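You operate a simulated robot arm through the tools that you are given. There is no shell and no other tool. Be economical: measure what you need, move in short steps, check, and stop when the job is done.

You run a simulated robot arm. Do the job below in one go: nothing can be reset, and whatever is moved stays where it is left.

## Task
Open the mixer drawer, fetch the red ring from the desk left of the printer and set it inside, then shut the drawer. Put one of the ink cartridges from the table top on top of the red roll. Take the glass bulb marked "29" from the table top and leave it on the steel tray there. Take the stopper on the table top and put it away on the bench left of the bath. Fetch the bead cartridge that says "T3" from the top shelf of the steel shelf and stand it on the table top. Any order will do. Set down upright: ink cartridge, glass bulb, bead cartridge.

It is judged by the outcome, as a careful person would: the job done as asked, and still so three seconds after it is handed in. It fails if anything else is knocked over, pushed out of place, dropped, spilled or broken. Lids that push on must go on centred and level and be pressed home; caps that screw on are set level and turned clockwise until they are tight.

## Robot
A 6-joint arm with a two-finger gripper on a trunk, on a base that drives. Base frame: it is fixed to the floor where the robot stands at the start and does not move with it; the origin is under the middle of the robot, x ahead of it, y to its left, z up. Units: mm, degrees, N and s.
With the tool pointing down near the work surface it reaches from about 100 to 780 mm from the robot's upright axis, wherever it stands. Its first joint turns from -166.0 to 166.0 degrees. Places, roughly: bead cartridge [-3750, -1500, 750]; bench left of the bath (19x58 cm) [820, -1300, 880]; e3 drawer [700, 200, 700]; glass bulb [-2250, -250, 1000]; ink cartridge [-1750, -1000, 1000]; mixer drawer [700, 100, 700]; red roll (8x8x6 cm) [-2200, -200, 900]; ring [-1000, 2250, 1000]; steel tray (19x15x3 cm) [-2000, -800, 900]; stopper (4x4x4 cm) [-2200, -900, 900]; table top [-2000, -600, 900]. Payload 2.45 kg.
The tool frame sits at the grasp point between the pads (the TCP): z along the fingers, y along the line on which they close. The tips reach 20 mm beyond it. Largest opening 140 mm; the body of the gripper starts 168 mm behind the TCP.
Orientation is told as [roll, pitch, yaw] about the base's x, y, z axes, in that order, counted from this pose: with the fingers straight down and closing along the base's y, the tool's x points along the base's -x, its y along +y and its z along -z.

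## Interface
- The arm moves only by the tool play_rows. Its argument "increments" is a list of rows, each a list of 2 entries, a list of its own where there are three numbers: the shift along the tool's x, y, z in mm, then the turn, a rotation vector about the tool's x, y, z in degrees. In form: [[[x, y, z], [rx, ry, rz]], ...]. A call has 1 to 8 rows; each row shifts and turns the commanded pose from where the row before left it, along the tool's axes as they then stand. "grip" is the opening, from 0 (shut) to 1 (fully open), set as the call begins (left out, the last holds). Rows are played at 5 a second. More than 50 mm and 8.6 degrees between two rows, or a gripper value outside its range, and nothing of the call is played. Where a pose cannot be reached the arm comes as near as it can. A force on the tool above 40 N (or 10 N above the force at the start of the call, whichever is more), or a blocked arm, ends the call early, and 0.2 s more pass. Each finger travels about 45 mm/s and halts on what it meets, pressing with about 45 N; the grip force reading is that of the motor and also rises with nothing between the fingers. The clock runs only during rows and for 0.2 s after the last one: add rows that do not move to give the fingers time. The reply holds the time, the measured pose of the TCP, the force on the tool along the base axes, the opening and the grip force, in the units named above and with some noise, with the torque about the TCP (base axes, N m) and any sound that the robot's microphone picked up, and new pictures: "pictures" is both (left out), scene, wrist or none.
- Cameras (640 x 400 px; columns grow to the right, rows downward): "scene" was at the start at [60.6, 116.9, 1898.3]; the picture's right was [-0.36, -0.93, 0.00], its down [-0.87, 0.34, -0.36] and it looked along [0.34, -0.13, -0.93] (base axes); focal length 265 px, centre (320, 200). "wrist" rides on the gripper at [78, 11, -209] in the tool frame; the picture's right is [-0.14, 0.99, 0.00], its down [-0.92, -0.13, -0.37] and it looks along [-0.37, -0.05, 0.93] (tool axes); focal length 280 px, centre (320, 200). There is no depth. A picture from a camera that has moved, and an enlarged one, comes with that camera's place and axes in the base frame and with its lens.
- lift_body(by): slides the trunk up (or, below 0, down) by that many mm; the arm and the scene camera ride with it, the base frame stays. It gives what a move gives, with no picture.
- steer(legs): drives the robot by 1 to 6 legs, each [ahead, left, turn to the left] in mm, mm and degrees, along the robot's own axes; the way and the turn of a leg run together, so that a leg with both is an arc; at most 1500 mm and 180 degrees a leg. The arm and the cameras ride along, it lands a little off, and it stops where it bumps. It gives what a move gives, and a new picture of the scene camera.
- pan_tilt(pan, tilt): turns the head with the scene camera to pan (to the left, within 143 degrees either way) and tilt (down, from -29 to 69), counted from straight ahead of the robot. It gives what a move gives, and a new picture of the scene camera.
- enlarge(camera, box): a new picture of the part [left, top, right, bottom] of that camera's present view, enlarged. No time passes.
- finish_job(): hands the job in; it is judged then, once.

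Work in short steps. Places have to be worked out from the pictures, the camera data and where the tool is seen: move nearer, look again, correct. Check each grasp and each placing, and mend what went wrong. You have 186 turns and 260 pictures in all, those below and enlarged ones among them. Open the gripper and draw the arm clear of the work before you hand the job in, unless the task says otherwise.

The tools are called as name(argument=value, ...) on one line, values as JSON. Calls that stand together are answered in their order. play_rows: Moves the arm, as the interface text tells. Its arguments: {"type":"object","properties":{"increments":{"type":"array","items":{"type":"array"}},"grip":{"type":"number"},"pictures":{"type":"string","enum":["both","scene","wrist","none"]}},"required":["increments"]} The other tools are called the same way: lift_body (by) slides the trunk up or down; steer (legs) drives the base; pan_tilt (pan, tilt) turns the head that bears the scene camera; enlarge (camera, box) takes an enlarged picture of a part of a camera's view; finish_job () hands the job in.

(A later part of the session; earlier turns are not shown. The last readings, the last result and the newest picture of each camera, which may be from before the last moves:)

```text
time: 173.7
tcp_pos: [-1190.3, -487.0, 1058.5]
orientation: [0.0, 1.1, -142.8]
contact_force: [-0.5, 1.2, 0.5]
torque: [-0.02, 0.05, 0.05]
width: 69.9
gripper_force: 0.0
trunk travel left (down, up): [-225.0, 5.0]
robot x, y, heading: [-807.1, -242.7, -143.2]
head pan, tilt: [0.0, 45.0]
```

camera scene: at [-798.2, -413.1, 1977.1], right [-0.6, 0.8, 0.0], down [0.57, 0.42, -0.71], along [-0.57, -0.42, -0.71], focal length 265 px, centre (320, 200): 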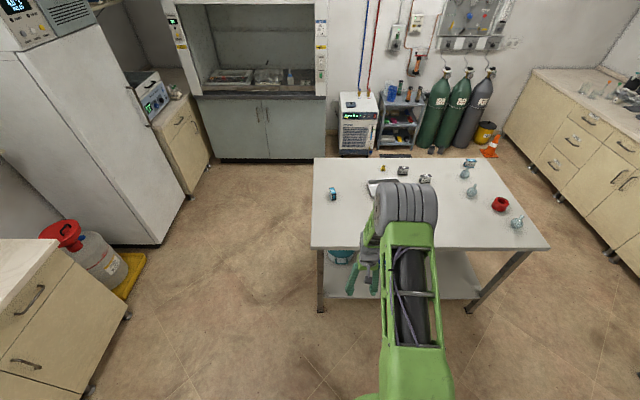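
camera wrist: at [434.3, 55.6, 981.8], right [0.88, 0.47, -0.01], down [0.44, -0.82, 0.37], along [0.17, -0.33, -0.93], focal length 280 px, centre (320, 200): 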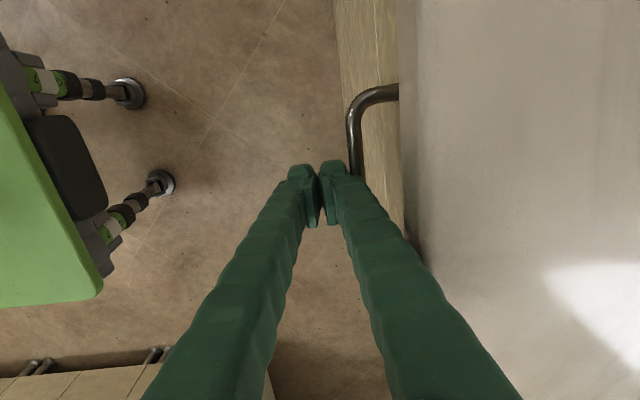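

Height is no problem in this configuration. I drive around to the table's end near the roll and bulbs, facing the table.

steer(legs=[[0, -1364, 0], [1157, 0, 0], [0, 0, 90]])

pan_tilt(pan=15, tilt=50)

```text
time: 195.0
tcp_pos: [-2333.1, -253.1, 1058.2]
orientation: [0.0, 1.1, -55.0]
contact_force: [-0.4, -0.6, 0.0]
torque: [0.02, 0.01, 0.02]
width: 70.0
gripper_force: 0.1
trunk travel left (down, up): [-225.0, 5.0]
robot x, y, heading: [-2564.8, 137.8, -55.6]
head pan, tilt: [0.0, 45.0]
camera scene: at [-2396.5, 141.0, 1977.1], right [-0.82, -0.57, 0.0], down [-0.4, 0.58, -0.71], along [0.4, -0.58, -0.71], focal length 265 px, centre (320, 200)
```

scene: 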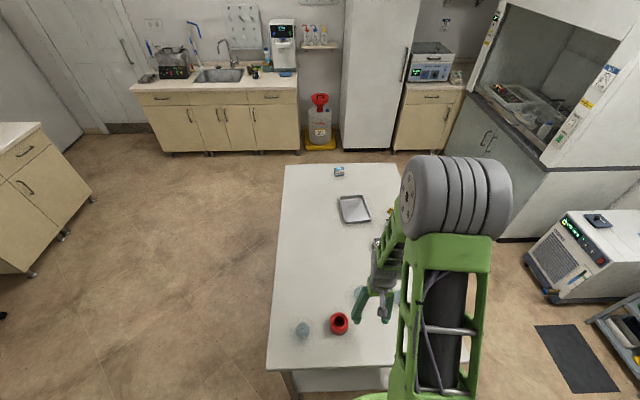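

```text
time: 195.8
tcp_pos: [-2333.0, -253.9, 1057.2]
orientation: [0.0, 1.1, -55.0]
contact_force: [0.8, 0.1, -0.6]
torque: [0.01, 0.0, 0.01]
width: 70.0
gripper_force: 0.0
trunk travel left (down, up): [-225.0, 5.0]
robot x, y, heading: [-2560.1, 141.9, -55.7]
head pan, tilt: [15.0, 50.0]
camera scene: at [-2384.2, 157.8, 1970.2], right [-0.65, -0.76, 0.0], down [-0.58, 0.5, -0.64], along [0.49, -0.42, -0.77], focal length 265 px, centre (320, 200)
```

scene: 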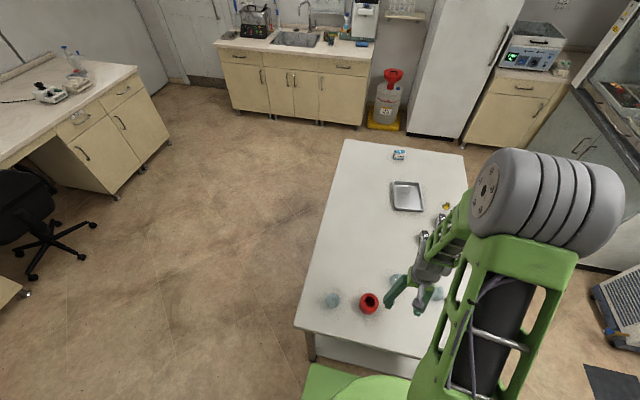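

I zoom on the bulbs from here and take a wrist view.

enlarge(camera="scene", box=[310, 260, 390, 310])

enlarge(camera="scene", box=[375, 255, 455, 305])

play_rows(increments=[[[0, 0, 0], [0, 0, 0]]], pictures="wrist")

```text
8.00 times, centred on (350, 285) of scene
camera zoom: at [-2384.2, 157.8, 1970.2], right [-0.65, -0.76, 0.0], down [-0.58, 0.5, -0.64], along [0.49, -0.42, -0.77], focal length 2123 px, centre (80, -480)
```

zoom: 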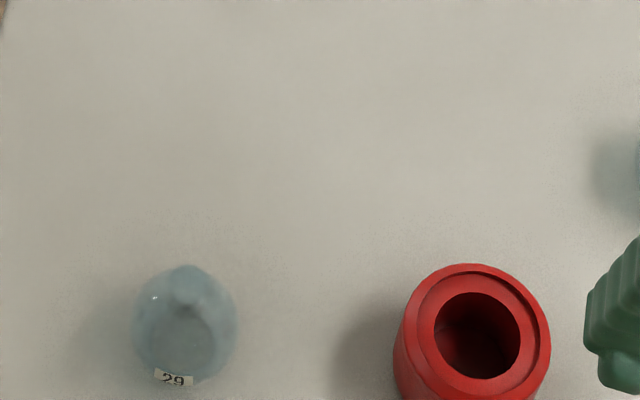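

```text
8.00 times, centred on (415, 280) of scene
camera zoom: at [-2384.2, 157.8, 1970.2], right [-0.65, -0.76, 0.0], down [-0.58, 0.5, -0.64], along [0.49, -0.42, -0.77], focal length 2123 px, centre (-440, -440)
```

zoom: 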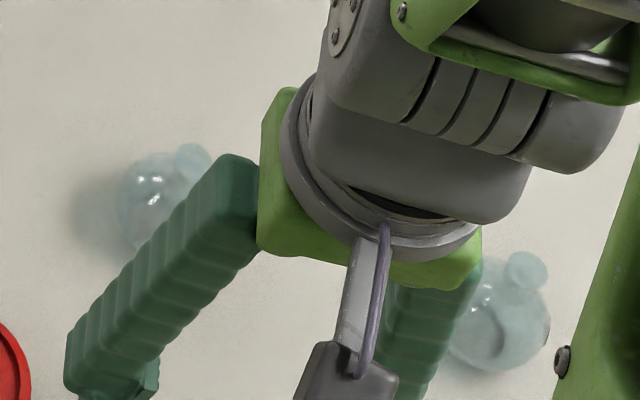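

```text
time: 196.2
tcp_pos: [-2333.5, -253.1, 1057.0]
orientation: [0.0, 1.1, -55.1]
contact_force: [-0.1, -0.2, 0.0]
torque: [0.01, 0.0, 0.02]
width: 70.2
gripper_force: 0.0
trunk travel left (down, up): [-225.0, 5.0]
robot x, y, heading: [-2563.7, 136.9, -55.4]
head pan, tilt: [15.0, 50.0]
camera wrist: at [-2367.2, -185.2, 1269.0], right [0.89, 0.46, 0.0], down [0.43, -0.83, 0.35], along [0.16, -0.31, -0.94], focal length 280 px, centre (320, 200)
```

wrist: 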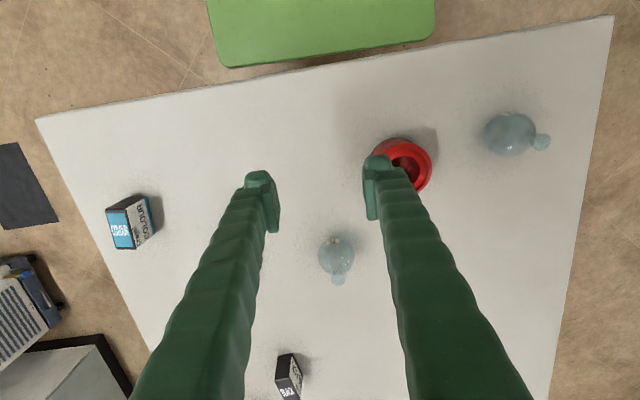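

Bulb "29" is the one at the corner beyond the roll, near [-2148, -119], about 85 mm tall. I open to ~90 mm and move above it.

play_rows(increments=[[[1, 46, 0], [0, 0, 0]], [[1, 46, 0], [0, 0, 0]], [[1, 46, 0], [0, 0, 0]], [[1, 45, 0], [0, 0, 0]], [[0, 45, 0], [0, 0, 0]], [[0, 0, 25], [0, -1, 0]]], grip=0.66, pictures="wrist")

```text
time: 197.6
tcp_pos: [-2150.1, -118.8, 1034.1]
orientation: [0.0, 0.1, -55.0]
contact_force: [0.6, 0.6, -0.6]
torque: [0.06, 0.02, 0.0]
width: 92.5
gripper_force: 0.2
trunk travel left (down, up): [-225.0, 5.0]
robot x, y, heading: [-2564.2, 137.5, -55.4]
head pan, tilt: [15.0, 50.0]
camera wrist: at [-2186.4, -48.7, 1243.9], right [0.89, 0.46, 0.0], down [0.42, -0.83, 0.37], along [0.17, -0.33, -0.93], focal length 280 px, centre (320, 200)
```

wrist: 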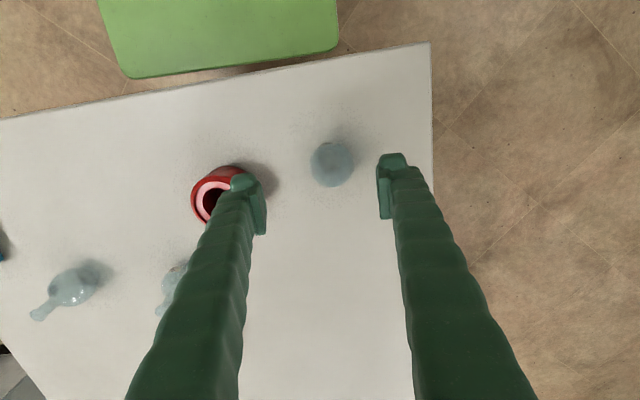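

Bulb is 14 mm further along the closing axis. I correct, narrow to 78 mm, and descend partway.

play_rows(increments=[[[-5, 14, 0], [0, 0, 0]], [[0, 0, 30], [0, 0, 0]], [[0, 0, 30], [0, 0, 0]]], grip=0.56, pictures="wrist")

```text
time: 198.4
tcp_pos: [-2138.2, -114.1, 972.8]
orientation: [0.0, 0.2, -55.0]
contact_force: [-0.5, 0.5, 1.0]
torque: [-0.04, 0.01, -0.02]
width: 78.5
gripper_force: 0.1
trunk travel left (down, up): [-225.0, 5.0]
robot x, y, heading: [-2563.6, 141.1, -55.5]
head pan, tilt: [15.0, 50.0]
camera wrist: at [-2174.0, -43.8, 1183.1], right [0.89, 0.46, 0.0], down [0.42, -0.83, 0.37], along [0.17, -0.33, -0.93], focal length 280 px, centre (320, 200)
```

wrist: 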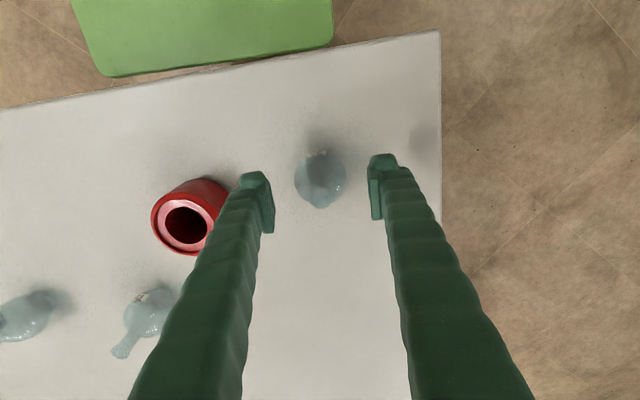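

Well centred. I descend to about 930 and check.

play_rows(increments=[[[0, 0, 20], [0, 0, 0]], [[0, 0, 15], [0, 0, 0]], [[0, 0, 6], [0, 0, 0]]], pictures="wrist")

```text
time: 199.2
tcp_pos: [-2135.2, -116.4, 933.4]
orientation: [0.1, 0.1, -55.0]
contact_force: [0.5, 0.4, -0.5]
torque: [-0.01, 0.0, 0.03]
width: 78.5
gripper_force: 0.0
trunk travel left (down, up): [-225.0, 5.0]
robot x, y, heading: [-2564.3, 141.1, -55.5]
head pan, tilt: [15.0, 50.0]
camera wrist: at [-2171.2, -44.8, 1143.1], right [0.89, 0.46, 0.0], down [0.42, -0.83, 0.37], along [0.17, -0.33, -0.93], focal length 280 px, centre (320, 200)
```

wrist: 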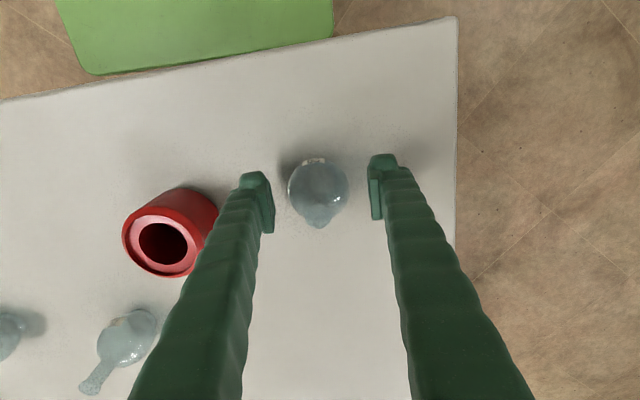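

The bulb's equator looks to be about at tip level, so I go a little lower in small sensing steps.

play_rows(increments=[[[0, 0, 5], [0, 0, 0]], [[0, 0, 4], [0, 0, 0]], [[0, 0, 3], [0, 0, 0]], [[0, 0, 3], [0, 0, 0]]], pictures="wrist")

```text
time: 200.2
tcp_pos: [-2136.1, -114.7, 916.3]
orientation: [0.0, 0.3, -55.0]
contact_force: [-0.6, 0.0, 0.2]
torque: [0.0, 0.02, 0.02]
width: 78.2
gripper_force: 0.0
trunk travel left (down, up): [-225.0, 5.0]
robot x, y, heading: [-2562.6, 142.3, -55.4]
head pan, tilt: [15.0, 50.0]
camera wrist: at [-2170.6, -43.9, 1127.0], right [0.89, 0.46, 0.0], down [0.42, -0.83, 0.37], along [0.17, -0.33, -0.93], focal length 280 px, centre (320, 200)
```

wrist: 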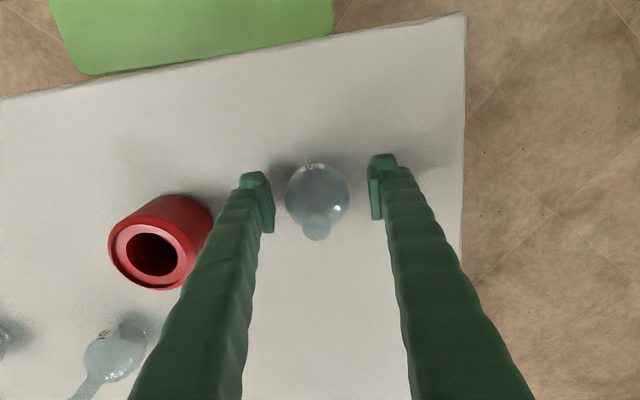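

play_rows(increments=[[[0, 0, 3], [0, 0, 0]], [[0, 0, 3], [0, 0, 0]], [[0, 0, 3], [0, 0, 0]], [[0, 0, 3], [0, 0, 0]]], pictures="none")

```text
time: 201.2
tcp_pos: [-2134.6, -114.2, 906.0]
orientation: [0.0, 0.1, -55.0]
contact_force: [-0.3, -0.5, -0.3]
torque: [0.01, -0.01, 0.02]
width: 78.2
gripper_force: 0.1
trunk travel left (down, up): [-225.0, 5.0]
robot x, y, heading: [-2560.3, 141.3, -55.5]
head pan, tilt: [15.0, 50.0]
```

Tips at 886, still free. I continue to find the table surface, needed for later placings too.

play_rows(increments=[[[0, 0, 2], [0, 0, 0]], [[0, 0, 2], [0, 0, 0]], [[0, 0, 2], [0, 0, 0]], [[0, 0, 2], [0, 0, 0]], [[0, 0, 2], [0, 0, 0]]], pictures="wrist")

```text
time: 202.4
tcp_pos: [-2135.3, -114.2, 898.1]
orientation: [0.0, 0.0, -55.0]
contact_force: [-4.8, 2.0, 25.0]
torque: [-0.36, 0.73, 0.19]
width: 78.5
gripper_force: 0.2
trunk travel left (down, up): [-225.0, 5.0]
robot x, y, heading: [-2561.2, 135.9, -55.4]
head pan, tilt: [15.0, 50.0]
stopped in row 5: the force on the tool passed its limit at 47 N (the readings are from after the stop); the commanded pose is now the measured one
camera wrist: at [-2171.7, -42.6, 1107.6], right [0.89, 0.46, 0.0], down [0.42, -0.83, 0.37], along [0.17, -0.33, -0.93], focal length 280 px, centre (320, 200)
```

wrist: 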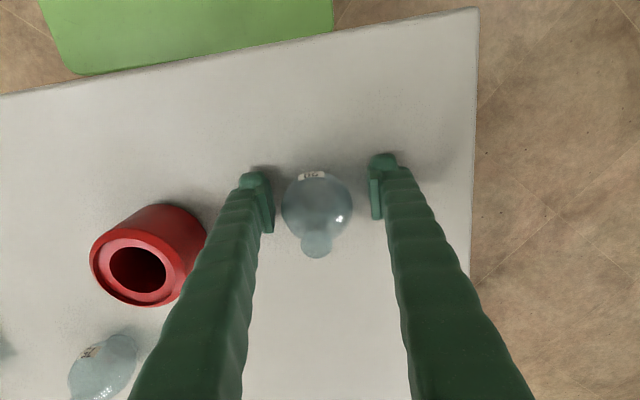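

Table top is at 879. The bulb's equator is near 906; I raise 8 mm and close on it.

play_rows(increments=[[[0, 0, -8], [0, 0, 0]], [[0, 0, 0], [0, 0, 0]], [[0, 0, 0], [0, 0, 0]], [[0, 0, 0], [0, 0, 0]]], grip=0.2, pictures="wrist")

```text
time: 203.4
tcp_pos: [-2134.6, -114.0, 904.0]
orientation: [0.1, 0.0, -55.1]
contact_force: [0.6, 0.8, 0.5]
torque: [0.01, 0.01, 0.01]
width: 54.2
gripper_force: 24.9
trunk travel left (down, up): [-225.0, 5.0]
robot x, y, heading: [-2558.4, 141.1, -55.6]
head pan, tilt: [15.0, 50.0]
camera wrist: at [-2170.1, -43.1, 1113.8], right [0.89, 0.46, 0.0], down [0.42, -0.83, 0.37], along [0.17, -0.33, -0.93], focal length 280 px, centre (320, 200)
```

wrist: 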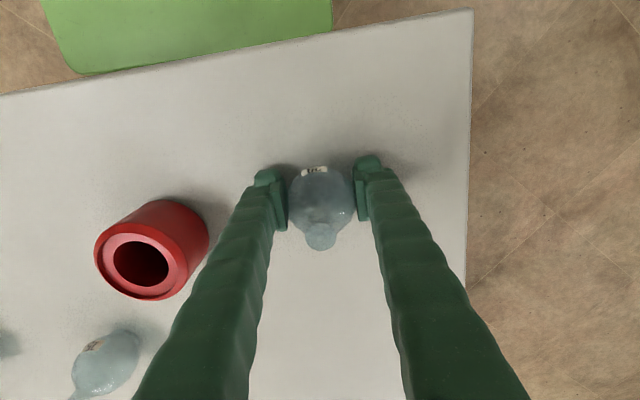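

Bulb held at 54 mm. I lift it high, then carry it round to the back side of the table opposite the tray.

play_rows(increments=[[[0, 0, 0], [0, 0, 0]], [[0, 0, -10], [0, 0, 0]], [[0, 0, -30], [0, 0, 0]], [[0, 0, -40], [0, 0, 0]], [[0, 0, -40], [0, 0, 0]], [[0, 0, -30], [0, 0, 0]]], pictures="wrist")

```text
time: 204.8
tcp_pos: [-2137.5, -112.4, 1052.9]
orientation: [0.0, 0.0, -55.0]
contact_force: [0.1, -0.3, -1.7]
torque: [-0.02, 0.0, 0.03]
width: 54.4
gripper_force: 25.4
trunk travel left (down, up): [-225.0, 5.0]
robot x, y, heading: [-2562.1, 138.0, -55.4]
head pan, tilt: [15.0, 50.0]
camera wrist: at [-2173.1, -41.3, 1262.8], right [0.89, 0.46, 0.0], down [0.42, -0.83, 0.37], along [0.17, -0.33, -0.93], focal length 280 px, centre (320, 200)
```

wrist: 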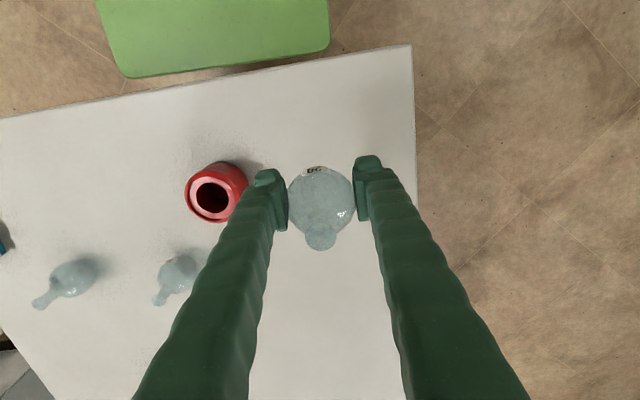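

Held firmly. I drive.

steer(legs=[[0, -720, 0], [0, 0, 92], [0, -1000, 0]])

pan_tilt(pan=-20, tilt=55)

```text
time: 224.5
tcp_pos: [-2317.6, -660.8, 1053.2]
orientation: [0.2, 0.0, 37.9]
contact_force: [0.1, -0.8, -0.5]
torque: [0.0, -0.01, 0.0]
width: 54.1
gripper_force: 25.2
trunk travel left (down, up): [-225.0, 5.0]
robot x, y, heading: [-2548.7, -1097.2, 37.3]
head pan, tilt: [15.0, 50.0]
camera scene: at [-2578.3, -924.2, 1970.2], right [0.79, -0.61, 0.0], down [-0.47, -0.61, -0.64], along [0.39, 0.51, -0.77], focal length 265 px, centre (320, 200)
```

scene: 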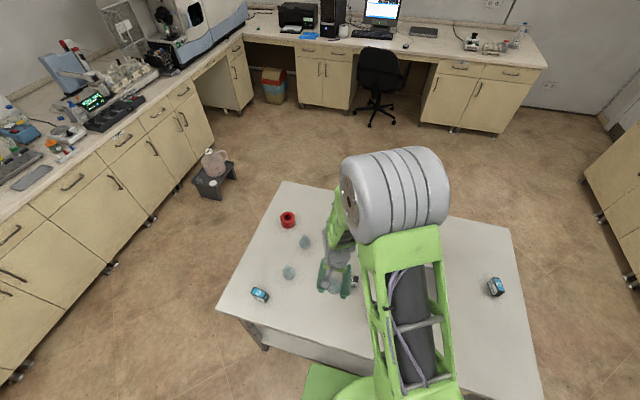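

```text
time: 225.5
tcp_pos: [-2316.3, -661.3, 1052.5]
orientation: [0.2, 0.0, 37.9]
contact_force: [-0.5, -0.4, -0.7]
torque: [-0.01, -0.03, 0.01]
width: 54.3
gripper_force: 24.6
trunk travel left (down, up): [-225.0, 5.0]
robot x, y, heading: [-2544.8, -1101.9, 37.3]
head pan, tilt: [-20.0, 55.0]
camera scene: at [-2556.6, -963.4, 1963.7], right [0.3, -0.95, 0.0], down [-0.78, -0.25, -0.57], along [0.55, 0.17, -0.82], focal length 265 px, centre (320, 200)
```

scene: 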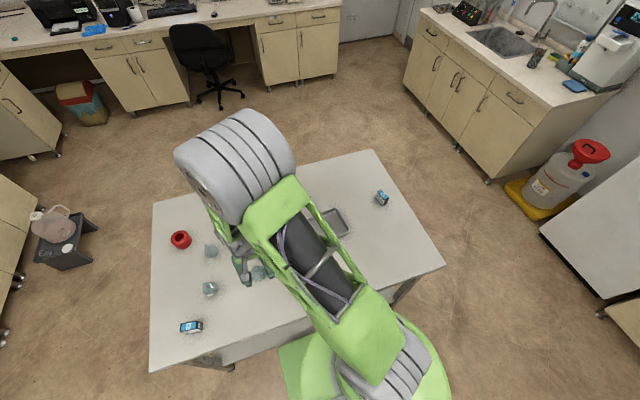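

I shift the base right 250 mm so the tray is nearly straight ahead, then view with the wrist camera.

steer(legs=[[0, -250, 0]])

play_rows(increments=[[[-40, -20, 0], [0, 0, 0]], [[-40, -20, 0], [0, 0, 0]]], pictures="wrist")

```text
time: 228.3
tcp_pos: [-2161.8, -864.0, 1052.1]
orientation: [0.0, 0.0, 37.3]
contact_force: [-0.3, 0.1, 0.1]
torque: [0.02, 0.01, 0.02]
width: 54.1
gripper_force: 24.8
trunk travel left (down, up): [-225.0, 5.0]
robot x, y, heading: [-2393.9, -1299.8, 36.9]
head pan, tilt: [-20.0, 55.0]
camera scene: at [-2403.5, -1163.8, 1963.7], right [0.29, -0.96, 0.0], down [-0.78, -0.24, -0.57], along [0.55, 0.17, -0.82], focal length 265 px, centre (320, 200)
```

scene: 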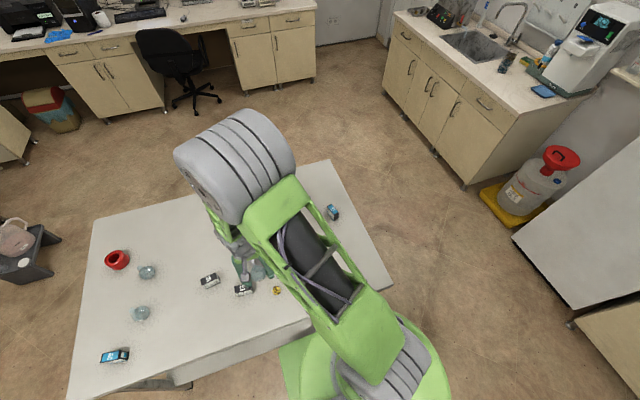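

```text
time: 228.9
tcp_pos: [-2072.4, -844.5, 1053.3]
orientation: [0.1, 0.1, 37.3]
contact_force: [-0.5, 0.2, -0.1]
torque: [-0.02, 0.04, -0.01]
width: 54.3
gripper_force: 24.9
trunk travel left (down, up): [-225.0, 5.0]
robot x, y, heading: [-2397.7, -1299.5, 36.5]
head pan, tilt: [-20.0, 55.0]
camera wrist: at [-2141.4, -882.9, 1263.7], right [-0.49, 0.87, 0.0], down [0.81, 0.46, 0.37], along [0.32, 0.18, -0.93], focal length 280 px, centre (320, 200)
```

wrist: 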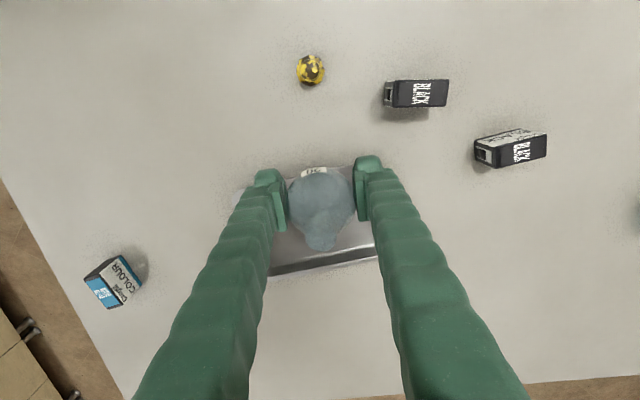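

Tray centre is at about [-1984, -806]. I move the bulb over it and look again.

play_rows(increments=[[[-47, -12, 0], [0, 0, 0]], [[-47, -12, 0], [0, 0, 0]], [[0, 0, 40], [0, 0, 0]], [[0, 0, 30], [0, 0, 0]]], pictures="wrist")

```text
time: 229.9
tcp_pos: [-1982.4, -805.8, 984.4]
orientation: [0.1, -0.1, 37.4]
contact_force: [0.4, 0.8, -0.1]
torque: [0.02, 0.02, -0.03]
width: 54.3
gripper_force: 25.0
trunk travel left (down, up): [-225.0, 5.0]
robot x, y, heading: [-2399.8, -1304.1, 36.6]
head pan, tilt: [-20.0, 55.0]
camera wrist: at [-2051.8, -843.9, 1193.9], right [-0.49, 0.87, 0.0], down [0.81, 0.46, 0.37], along [0.32, 0.18, -0.93], focal length 280 px, centre (320, 200)
```

wrist: 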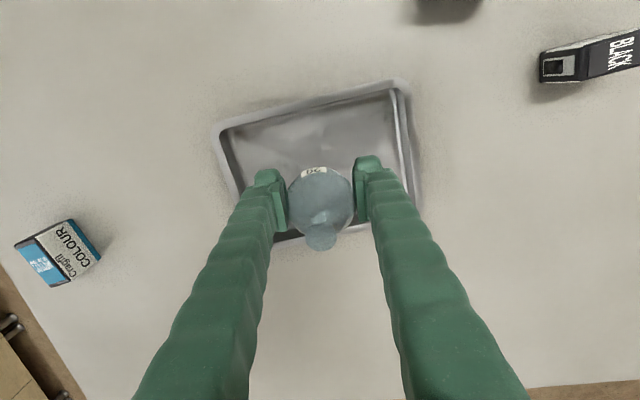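

The bulb is centred over the tray to within a few mm. I descend toward the tray floor, sensing at the end.

play_rows(increments=[[[4, 0, 30], [0, 0, 0]], [[0, 0, 25], [0, 0, 0]], [[0, 0, 10], [0, 0, 0]], [[0, 0, 2], [0, 0, 0]], [[0, 0, 2], [0, 0, 0]], [[0, 0, 2], [0, 0, 0]], [[0, 0, 2], [0, 0, 0]]], pictures="wrist")

```text
time: 231.5
tcp_pos: [-1986.2, -810.3, 908.9]
orientation: [0.2, 0.1, 37.4]
contact_force: [0.1, -0.1, -0.4]
torque: [-0.04, 0.0, -0.01]
width: 54.1
gripper_force: 25.1
trunk travel left (down, up): [-225.0, 5.0]
robot x, y, heading: [-2396.8, -1298.9, 36.8]
head pan, tilt: [-20.0, 55.0]
camera wrist: at [-2055.7, -847.6, 1118.6], right [-0.49, 0.87, 0.0], down [0.81, 0.46, 0.37], along [0.32, 0.18, -0.93], focal length 280 px, centre (320, 200)
```

wrist: 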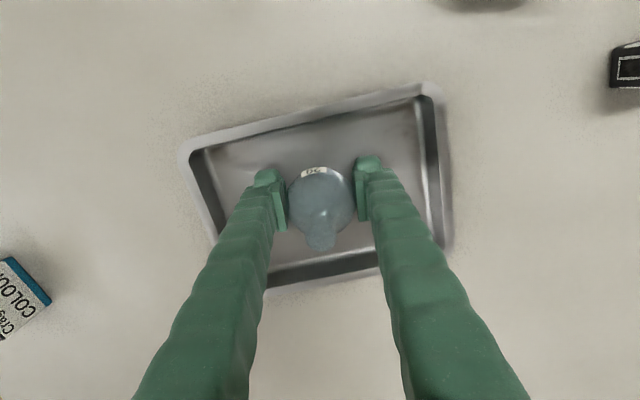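

Well inside the tray. I lower in 1 mm steps until it touches.

play_rows(increments=[[[0, 0, 1], [0, 0, 0]], [[0, 0, 1], [0, 0, 0]], [[0, 0, 1], [0, 0, 0]], [[0, 0, 1], [0, 0, 0]], [[0, 0, 1], [0, 0, 0]]], pictures="none")

```text
time: 232.7
tcp_pos: [-1987.2, -810.6, 906.2]
orientation: [0.1, -0.2, 37.3]
contact_force: [2.4, -1.2, 24.4]
torque: [-0.06, -0.08, -0.01]
width: 54.6
gripper_force: 24.9
trunk travel left (down, up): [-225.0, 5.0]
robot x, y, heading: [-2397.6, -1303.1, 36.9]
head pan, tilt: [-20.0, 55.0]
```

Contact. I ease up 1 mm and release, then lift away.

play_rows(increments=[[[0, 0, -1], [0, 0, 0]], [[0, 0, -0.7], [0, 0, 0]]], pictures="none")

play_rows(increments=[[[0, 0, 0], [0, 0, 0]], [[0, 0, 0], [0, 0, 0]], [[0, 0, 0], [0, 0, 0]], [[0, 0, -20], [0, 0, 0]], [[0, 0, -40], [0, 0, 0]], [[0, 0, -40], [0, 0, 0]], [[0, 0, -40], [0, 0, 0]]], grip=0.53, pictures="wrist")

```text
time: 233.3
tcp_pos: [-1986.5, -810.2, 907.6]
orientation: [0.1, -0.2, 37.4]
contact_force: [2.7, 6.0, 18.8]
torque: [0.12, -0.11, 0.04]
width: 54.2
gripper_force: 24.7
trunk travel left (down, up): [-225.0, 5.0]
robot x, y, heading: [-2393.1, -1299.7, 36.8]
head pan, tilt: [-20.0, 55.0]
```

```text
time: 234.9
tcp_pos: [-1987.8, -813.1, 1050.8]
orientation: [0.1, 0.1, 37.4]
contact_force: [-0.4, -0.1, -0.6]
torque: [0.04, -0.02, -0.04]
width: 74.1
gripper_force: 0.1
trunk travel left (down, up): [-225.0, 5.0]
robot x, y, heading: [-2396.8, -1298.7, 36.9]
head pan, tilt: [-20.0, 55.0]
camera wrist: at [-2056.5, -850.6, 1260.9], right [-0.49, 0.87, 0.0], down [0.81, 0.46, 0.37], along [0.32, 0.18, -0.93], focal length 280 px, centre (320, 200)
```

wrist: 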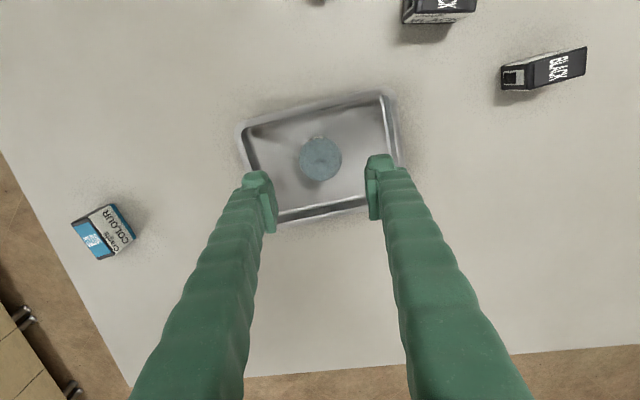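

The bulb stands in the tray. Next the right-hand BLACK ink cartridge near [-2205, -633]: I shift the base left 250 mm and turn the tool so the fingers close across its thin side.

steer(legs=[[0, 250, 0]])

play_rows(increments=[[[30, 10, 0], [0, 0, 8]], [[30, 10, 0], [0, 0, 8]], [[0, 0, 0], [0, 0, 8]], [[0, 0, 0], [0, 0, 8]], [[0, 0, 0], [0, 0, 8]], [[0, 0, 0], [0, 0, 8]], [[0, 0, 0], [0, 0, 8]], [[0, 0, 0], [0, 0, 8]]], pictures="none")

play_rows(increments=[[[0, 0, 0], [0, 0, 8]]], pictures="wrist")

```text
time: 237.7
tcp_pos: [-2135.6, -612.9, 1049.8]
orientation: [0.2, 0.0, 37.1]
contact_force: [-0.6, -0.9, -0.3]
torque: [-0.02, 0.0, 0.0]
width: 74.2
gripper_force: 0.1
trunk travel left (down, up): [-225.0, 5.0]
robot x, y, heading: [-2544.0, -1096.8, 36.7]
head pan, tilt: [-20.0, 55.0]
camera scene: at [-2553.9, -962.1, 1963.7], right [0.29, -0.96, 0.0], down [-0.78, -0.24, -0.57], along [0.55, 0.16, -0.82], focal length 265 px, centre (320, 200)
```

scene: 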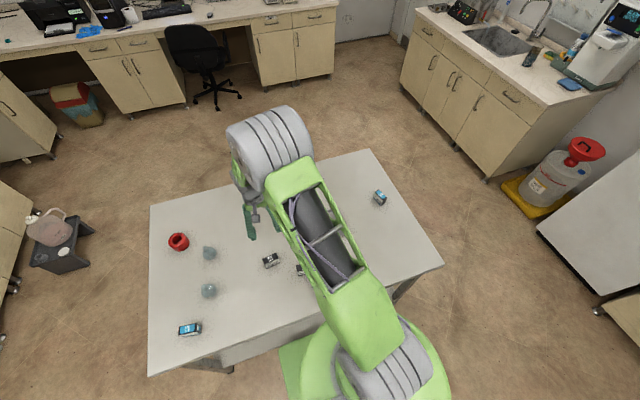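

```text
time: 239.5
tcp_pos: [-2197.2, -628.1, 1050.4]
orientation: [0.0, 0.1, -26.9]
contact_force: [-0.5, 1.0, 0.9]
torque: [-0.04, -0.04, 0.0]
width: 74.1
gripper_force: 0.1
trunk travel left (down, up): [-225.0, 5.0]
robot x, y, heading: [-2546.3, -1100.4, 36.6]
head pan, tilt: [-20.0, 55.0]
```

```text
time: 239.9
tcp_pos: [-2197.0, -629.1, 1051.9]
orientation: [0.0, 0.1, -34.9]
contact_force: [0.0, 0.7, -0.6]
torque: [0.0, 0.0, -0.01]
width: 74.2
gripper_force: 0.1
trunk travel left (down, up): [-225.0, 5.0]
robot x, y, heading: [-2547.0, -1099.7, 36.8]
head pan, tilt: [-20.0, 55.0]
camera wrist: at [-2255.5, -574.4, 1260.4], right [0.68, 0.73, 0.0], down [0.68, -0.63, 0.37], along [0.27, -0.25, -0.93], focal length 280 px, centre (320, 200)
```

wrist: 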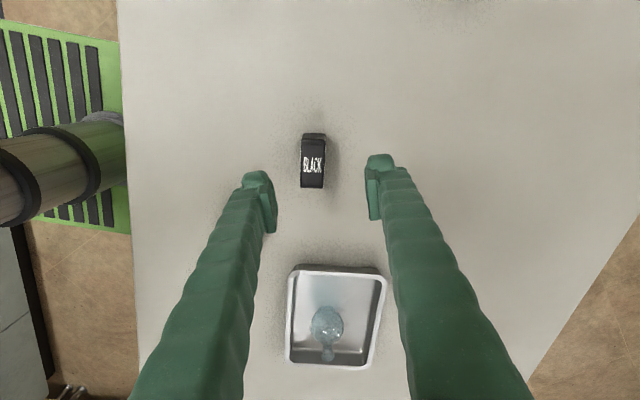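

The cartridge is aligned between the fingers, 9 mm off centre. I correct and descend.

play_rows(increments=[[[-4, -9, 0], [0, 0, 0]], [[0, 0, 40], [0, 0, 0]], [[0, 0, 40], [0, 0, 0]]], pictures="wrist")

```text
time: 240.7
tcp_pos: [-2198.9, -637.2, 970.4]
orientation: [0.1, 0.1, -34.9]
contact_force: [-0.2, 0.6, 0.0]
torque: [-0.03, 0.02, 0.0]
width: 74.0
gripper_force: 0.0
trunk travel left (down, up): [-225.0, 5.0]
robot x, y, heading: [-2549.8, -1099.6, 36.5]
head pan, tilt: [-20.0, 55.0]
camera wrist: at [-2257.0, -582.9, 1180.8], right [0.68, 0.73, 0.0], down [0.68, -0.63, 0.37], along [0.27, -0.25, -0.93], focal length 280 px, centre (320, 200)
```

wrist: 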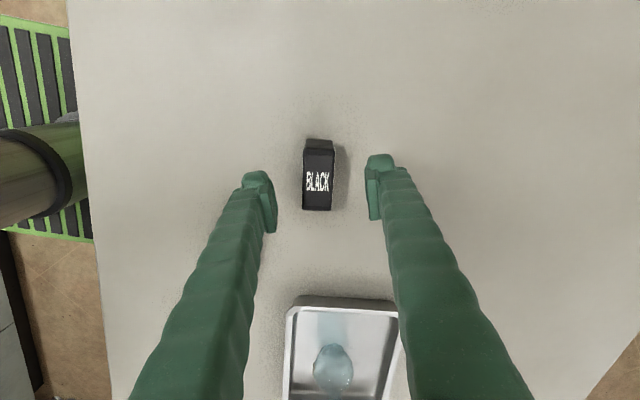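

Centred. I descend to grasp height (TCP 905).

play_rows(increments=[[[0, -1, 30], [0, 0, 0]], [[0, 0, 25], [0, 0, 0]], [[0, 0, 10], [0, 0, 0]]], pictures="wrist")

play_rows(increments=[[[0, 0, 0], [0, 0, 0]], [[0, 0, 0], [0, 0, 0]], [[0, 0, 0], [0, 0, 0]], [[0, 0, 0], [0, 0, 0]]], grip=0.05, pictures="wrist")

```text
time: 241.5
tcp_pos: [-2199.6, -636.2, 905.2]
orientation: [0.0, 0.1, -34.8]
contact_force: [-0.3, -0.8, 0.8]
torque: [-0.04, 0.04, 0.03]
width: 74.2
gripper_force: 0.1
trunk travel left (down, up): [-225.0, 5.0]
robot x, y, heading: [-2546.7, -1100.0, 36.6]
head pan, tilt: [-20.0, 55.0]
camera wrist: at [-2257.6, -582.3, 1114.6], right [0.68, 0.73, 0.0], down [0.68, -0.63, 0.37], along [0.27, -0.25, -0.93], focal length 280 px, centre (320, 200)
```

wrist: 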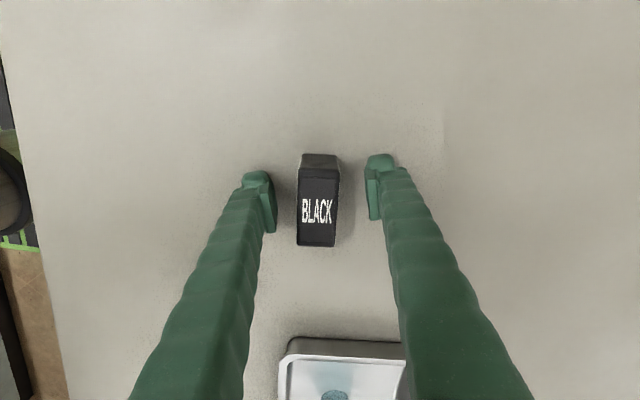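

```text
time: 242.5
tcp_pos: [-2198.5, -636.0, 905.6]
orientation: [0.0, 0.1, -34.8]
contact_force: [0.1, -0.4, 0.4]
torque: [0.0, -0.04, 0.0]
width: 28.4
gripper_force: 33.4
trunk travel left (down, up): [-225.0, 5.0]
robot x, y, heading: [-2544.2, -1098.4, 36.7]
head pan, tilt: [-20.0, 55.0]
camera wrist: at [-2257.9, -582.5, 1114.8], right [0.68, 0.74, 0.0], down [0.68, -0.63, 0.37], along [0.27, -0.25, -0.93], focal length 280 px, centre (320, 200)
```

wrist: 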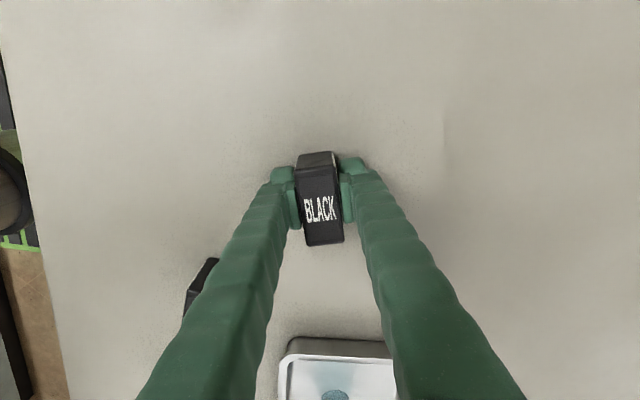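

Gripped at 28 mm, centred on the tool. I lift it and drive to the table's end corner by the roll.

play_rows(increments=[[[0, 0, -10], [0, 0, 0]], [[0, 0, -45], [0, 0, 0]], [[0, 0, -45], [0, 0, 0]], [[0, 0, -50], [0, 0, 0]]], pictures="wrist")

steer(legs=[[0, 925, 0], [400, 0, 0], [0, 0, -62]])

play_rows(increments=[[[0, 0, 0], [0, 0, 0]]], pictures="wrist")

```text
time: 243.5
tcp_pos: [-2202.9, -642.2, 1057.7]
orientation: [-0.1, 0.0, -34.8]
contact_force: [-0.9, -1.9, -0.3]
torque: [0.05, -0.02, -0.01]
width: 28.2
gripper_force: 45.1
trunk travel left (down, up): [-225.0, 5.0]
robot x, y, heading: [-2547.4, -1096.5, 36.6]
head pan, tilt: [-20.0, 55.0]
camera wrist: at [-2261.1, -587.1, 1267.7], right [0.68, 0.74, 0.0], down [0.68, -0.63, 0.37], along [0.27, -0.25, -0.93], focal length 280 px, centre (320, 200)
```

wrist: 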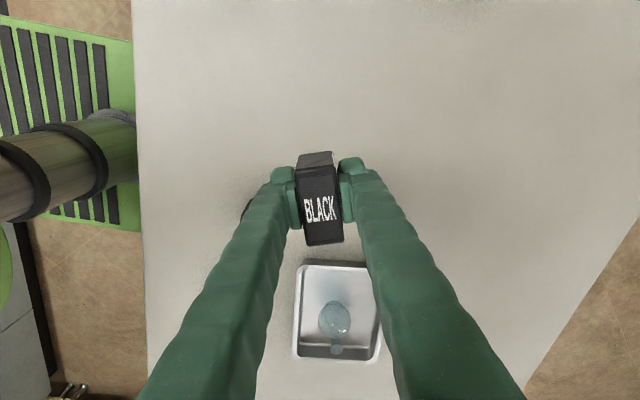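

```text
time: 254.6
tcp_pos: [-2360.4, 271.7, 1055.6]
orientation: [-0.1, -0.1, -41.9]
contact_force: [0.9, -0.2, -0.6]
torque: [-0.05, -0.03, -0.04]
width: 27.9
gripper_force: 44.7
trunk travel left (down, up): [-225.0, 5.0]
robot x, y, heading: [-2757.7, -139.3, 29.3]
head pan, tilt: [-20.0, 55.0]
stopped in leg 3: the robot was blocked; the commanded pose is now the measured one
camera scene: at [-2748.2, -3.5, 1963.6], right [0.17, -0.99, 0.0], down [-0.81, -0.14, -0.57], along [0.57, 0.09, -0.82], focal length 265 px, centre (320, 200)
```

scene: 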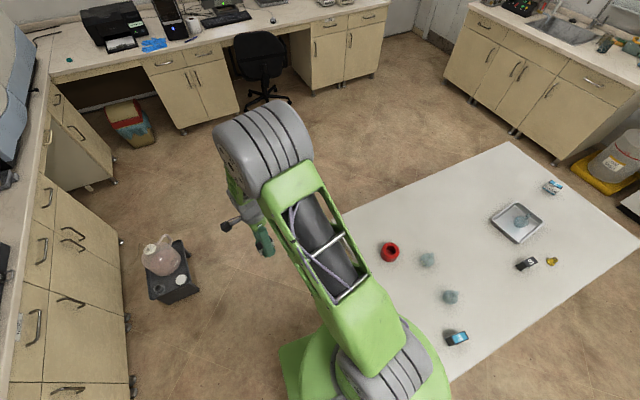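

```text
time: 255.0
tcp_pos: [-2357.8, 270.3, 1055.7]
orientation: [-0.1, 0.0, -42.0]
contact_force: [0.7, 0.0, -0.1]
torque: [-0.02, -0.03, 0.03]
width: 28.3
gripper_force: 44.8
trunk travel left (down, up): [-225.0, 5.0]
robot x, y, heading: [-2755.3, -143.0, 29.5]
head pan, tilt: [-20.0, 55.0]
camera wrist: at [-2409.6, 332.1, 1266.7], right [0.76, 0.64, 0.0], down [0.6, -0.71, 0.37], along [0.24, -0.28, -0.93], focal length 280 px, centre (320, 200)
```

wrist: 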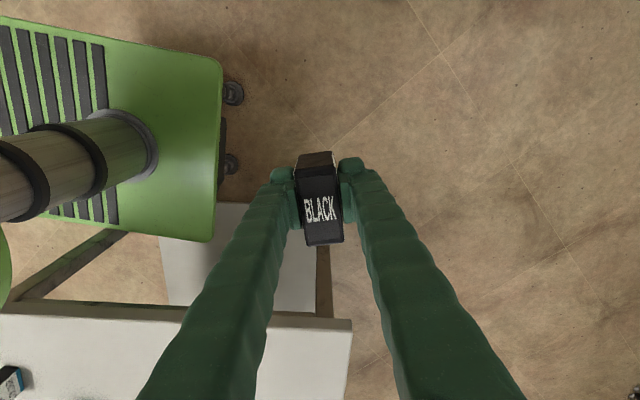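

The base corner met the table's leg when turning. I step away to the left first, then turn.

steer(legs=[[0, 200, 0], [0, 0, -63]])

play_rows(increments=[[[0, 0, 0], [0, 0, 0]]], pictures="wrist")

```text
time: 260.2
tcp_pos: [-2305.8, -135.8, 1056.4]
orientation: [-0.1, 0.1, -104.7]
contact_force: [1.2, -0.8, 0.2]
torque: [0.0, -0.02, -0.02]
width: 28.1
gripper_force: 44.5
trunk travel left (down, up): [-225.0, 5.0]
robot x, y, heading: [-2854.5, 28.4, -33.1]
head pan, tilt: [-20.0, 55.0]
camera scene: at [-2728.1, 81.2, 1963.7], right [-0.8, -0.6, 0.0], down [-0.49, 0.66, -0.57], along [0.34, -0.46, -0.82], focal length 265 px, centre (320, 200)
```

scene: 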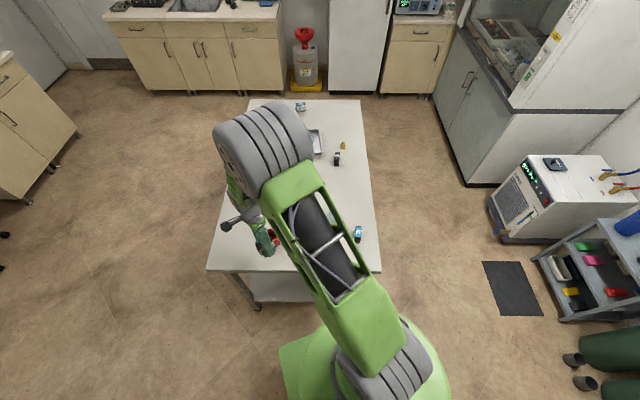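

```text
time: 260.6
tcp_pos: [-2307.3, -136.8, 1056.7]
orientation: [0.0, 0.1, -104.7]
contact_force: [-0.8, 0.3, 0.8]
torque: [-0.03, -0.04, 0.03]
width: 28.4
gripper_force: 44.9
trunk travel left (down, up): [-225.0, 5.0]
robot x, y, heading: [-2856.1, 31.7, -33.3]
head pan, tilt: [-20.0, 55.0]
camera wrist: at [-2276.1, -61.5, 1266.8], right [0.92, -0.38, 0.0], down [-0.36, -0.86, 0.37], along [-0.14, -0.34, -0.93], focal length 280 px, centre (320, 200)
```

wrist: 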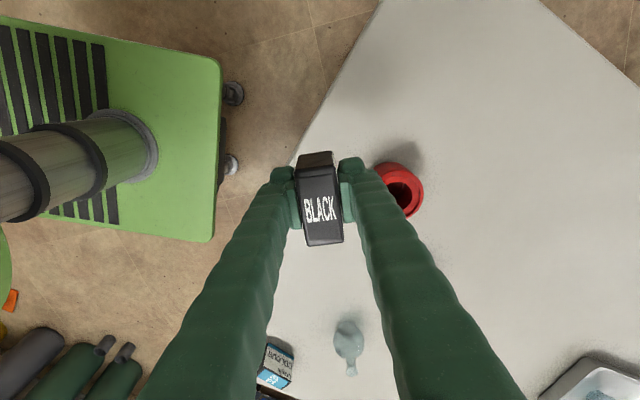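

Roll top is around [-2230, -208]. I move over it at this height and look.

play_rows(increments=[[[-25, 43, 0], [0, 0, 0]], [[-25, 43, 0], [0, 0, 0]], [[0, 4, 30], [0, 0, 0]]], pictures="wrist")

```text
time: 261.4
tcp_pos: [-2230.2, -206.0, 1025.0]
orientation: [-0.1, 0.1, -104.7]
contact_force: [0.3, -0.2, -0.2]
torque: [0.01, 0.04, 0.03]
width: 28.4
gripper_force: 45.2
trunk travel left (down, up): [-225.0, 5.0]
robot x, y, heading: [-2857.2, 32.0, -33.4]
head pan, tilt: [-20.0, 55.0]
camera wrist: at [-2201.3, -133.1, 1235.2], right [0.92, -0.38, 0.0], down [-0.36, -0.86, 0.37], along [-0.14, -0.34, -0.93], focal length 280 px, centre (320, 200)
```

wrist: 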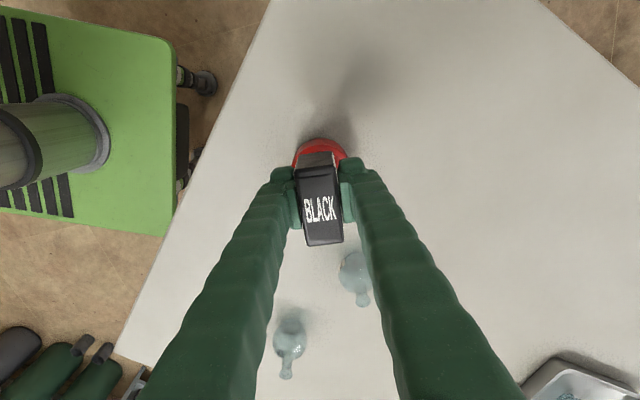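

Laterally aligned; for the other direction I check with the scene camera zoom.

enlarge(camera="scene", box=[230, 190, 326, 250])

```text
6.67 times, centred on (278, 220) of scene
camera zoom: at [-2726.9, 81.5, 1963.6], right [-0.8, -0.6, 0.0], down [-0.49, 0.66, -0.57], along [0.34, -0.46, -0.82], focal length 1769 px, centre (600, 67)
```

zoom: 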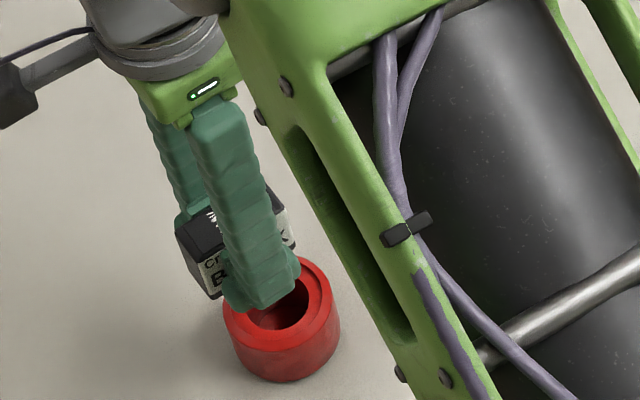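

Combining views, the roll centre is [-2233, -212]. I correct 6 mm and lower the cartridge until it touches the roll.

play_rows(increments=[[[-6, -1, 0], [0, 0, 0]], [[0, 0, 25], [0, 0, 0]], [[0, 0, 20], [0, 0, 0]], [[0, 0, 4], [0, 0, 0]], [[0, 0, 3], [0, 0, 0]]], pictures="wrist")

enlarge(camera="scene", box=[230, 190, 326, 250])

```text
time: 262.6
tcp_pos: [-2234.0, -210.3, 973.6]
orientation: [0.0, 0.1, -104.7]
contact_force: [0.1, 0.0, -0.6]
torque: [0.03, 0.03, -0.01]
width: 28.0
gripper_force: 45.1
trunk travel left (down, up): [-225.0, 5.0]
robot x, y, heading: [-2852.3, 33.8, -33.3]
head pan, tilt: [-20.0, 55.0]
camera wrist: at [-2203.3, -136.9, 1183.2], right [0.92, -0.38, 0.0], down [-0.36, -0.86, 0.37], along [-0.14, -0.34, -0.93], focal length 280 px, centre (320, 200)
```

wrist: 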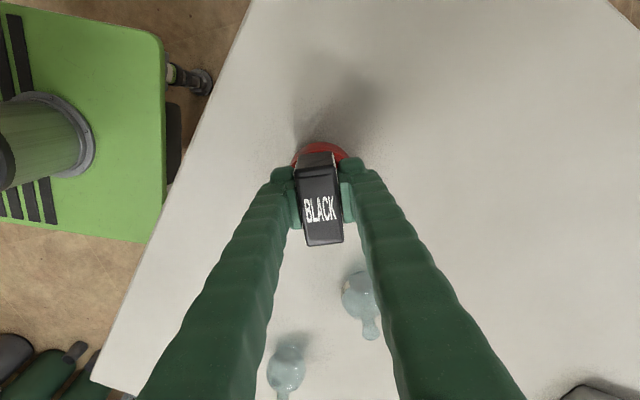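

```text
6.67 times, centred on (278, 220) of scene
camera zoom: at [-2727.9, 81.4, 1963.7], right [-0.8, -0.6, 0.0], down [-0.49, 0.66, -0.57], along [0.34, -0.46, -0.82], focal length 1769 px, centre (600, 67)
```

zoom: 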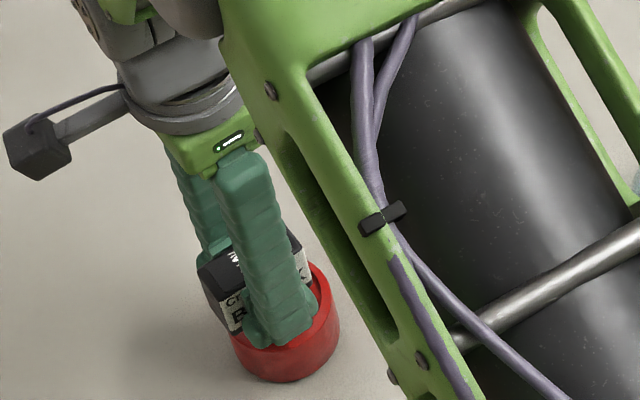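

enlarge(camera="wrist", box=[272, 125, 368, 185])

```text
6.67 times, centred on (320, 155) of wrist
camera zoom: at [-2203.3, -136.9, 1183.2], right [0.92, -0.38, 0.0], down [-0.36, -0.86, 0.37], along [-0.14, -0.34, -0.93], focal length 1869 px, centre (320, 500)
```

zoom: 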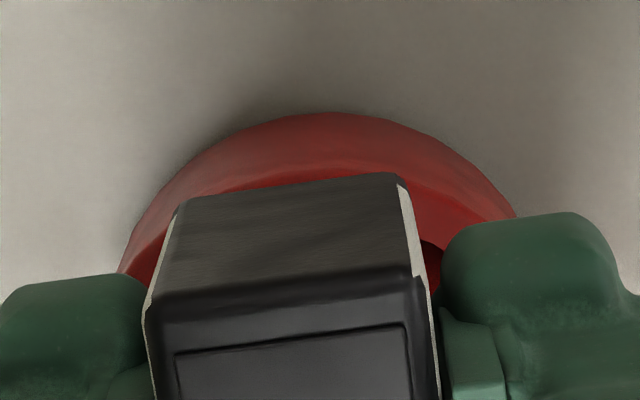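

This close view shows the box end flush with the roll's near rim, so it should shift about 11 mm further on. I correct and lower onto the roll.

play_rows(increments=[[[-11, 2, 0], [0, 0, 0]], [[0, 0, 2], [0, 0, 0]], [[0, 0, 2], [0, 0, 0]], [[0, 0, 1.5], [0, 0, 0]], [[0, 0, 1], [0, 0, 0]], [[0, 0, 1], [0, 0, 0]]], pictures="wrist")

enlarge(camera="wrist", box=[272, 125, 368, 185])

```text
time: 264.0
tcp_pos: [-2233.7, -222.6, 967.3]
orientation: [0.0, 0.0, -104.7]
contact_force: [-0.2, -0.1, -0.7]
torque: [-0.01, -0.01, 0.02]
width: 28.0
gripper_force: 45.0
trunk travel left (down, up): [-225.0, 5.0]
robot x, y, heading: [-2856.1, 28.8, -33.3]
head pan, tilt: [-20.0, 55.0]
camera wrist: at [-2204.1, -149.6, 1177.6], right [0.92, -0.38, 0.0], down [-0.36, -0.86, 0.37], along [-0.14, -0.34, -0.93], focal length 280 px, centre (320, 200)
```

wrist: 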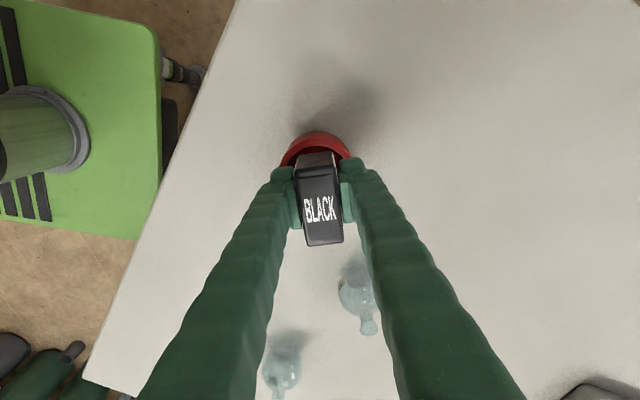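

```text
6.67 times, centred on (320, 155) of wrist
camera zoom: at [-2204.1, -149.6, 1177.6], right [0.92, -0.38, 0.0], down [-0.36, -0.86, 0.37], along [-0.14, -0.34, -0.93], focal length 1869 px, centre (320, 500)
```

zoom: 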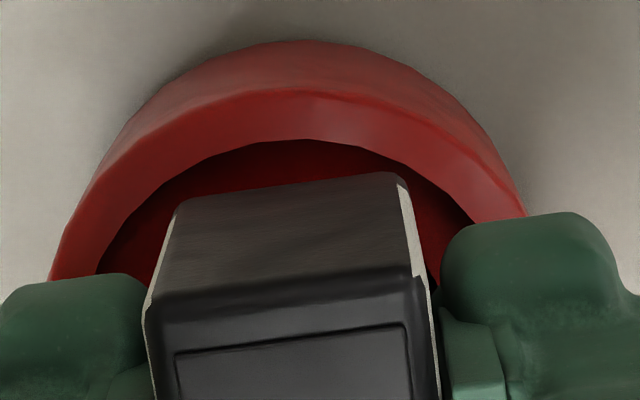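

The box is now ~2.5 mm past centre; I nudge back and continue lowering to contact.

play_rows(increments=[[[2.5, 0, 0], [0, 0, 0]], [[0, 0, 1], [0, 0, 0]], [[0, 0, 1], [0, 0, 0]], [[0, 0, 1], [0, 0, 0]], [[0, 0, 1], [0, 0, 0]]], pictures="none")

```text
time: 265.2
tcp_pos: [-2233.6, -220.0, 963.2]
orientation: [0.0, 0.1, -104.7]
contact_force: [-0.1, -0.5, -0.1]
torque: [0.03, 0.0, 0.0]
width: 28.4
gripper_force: 45.2
trunk travel left (down, up): [-225.0, 5.0]
robot x, y, heading: [-2854.4, 30.2, -33.4]
head pan, tilt: [-20.0, 55.0]
```

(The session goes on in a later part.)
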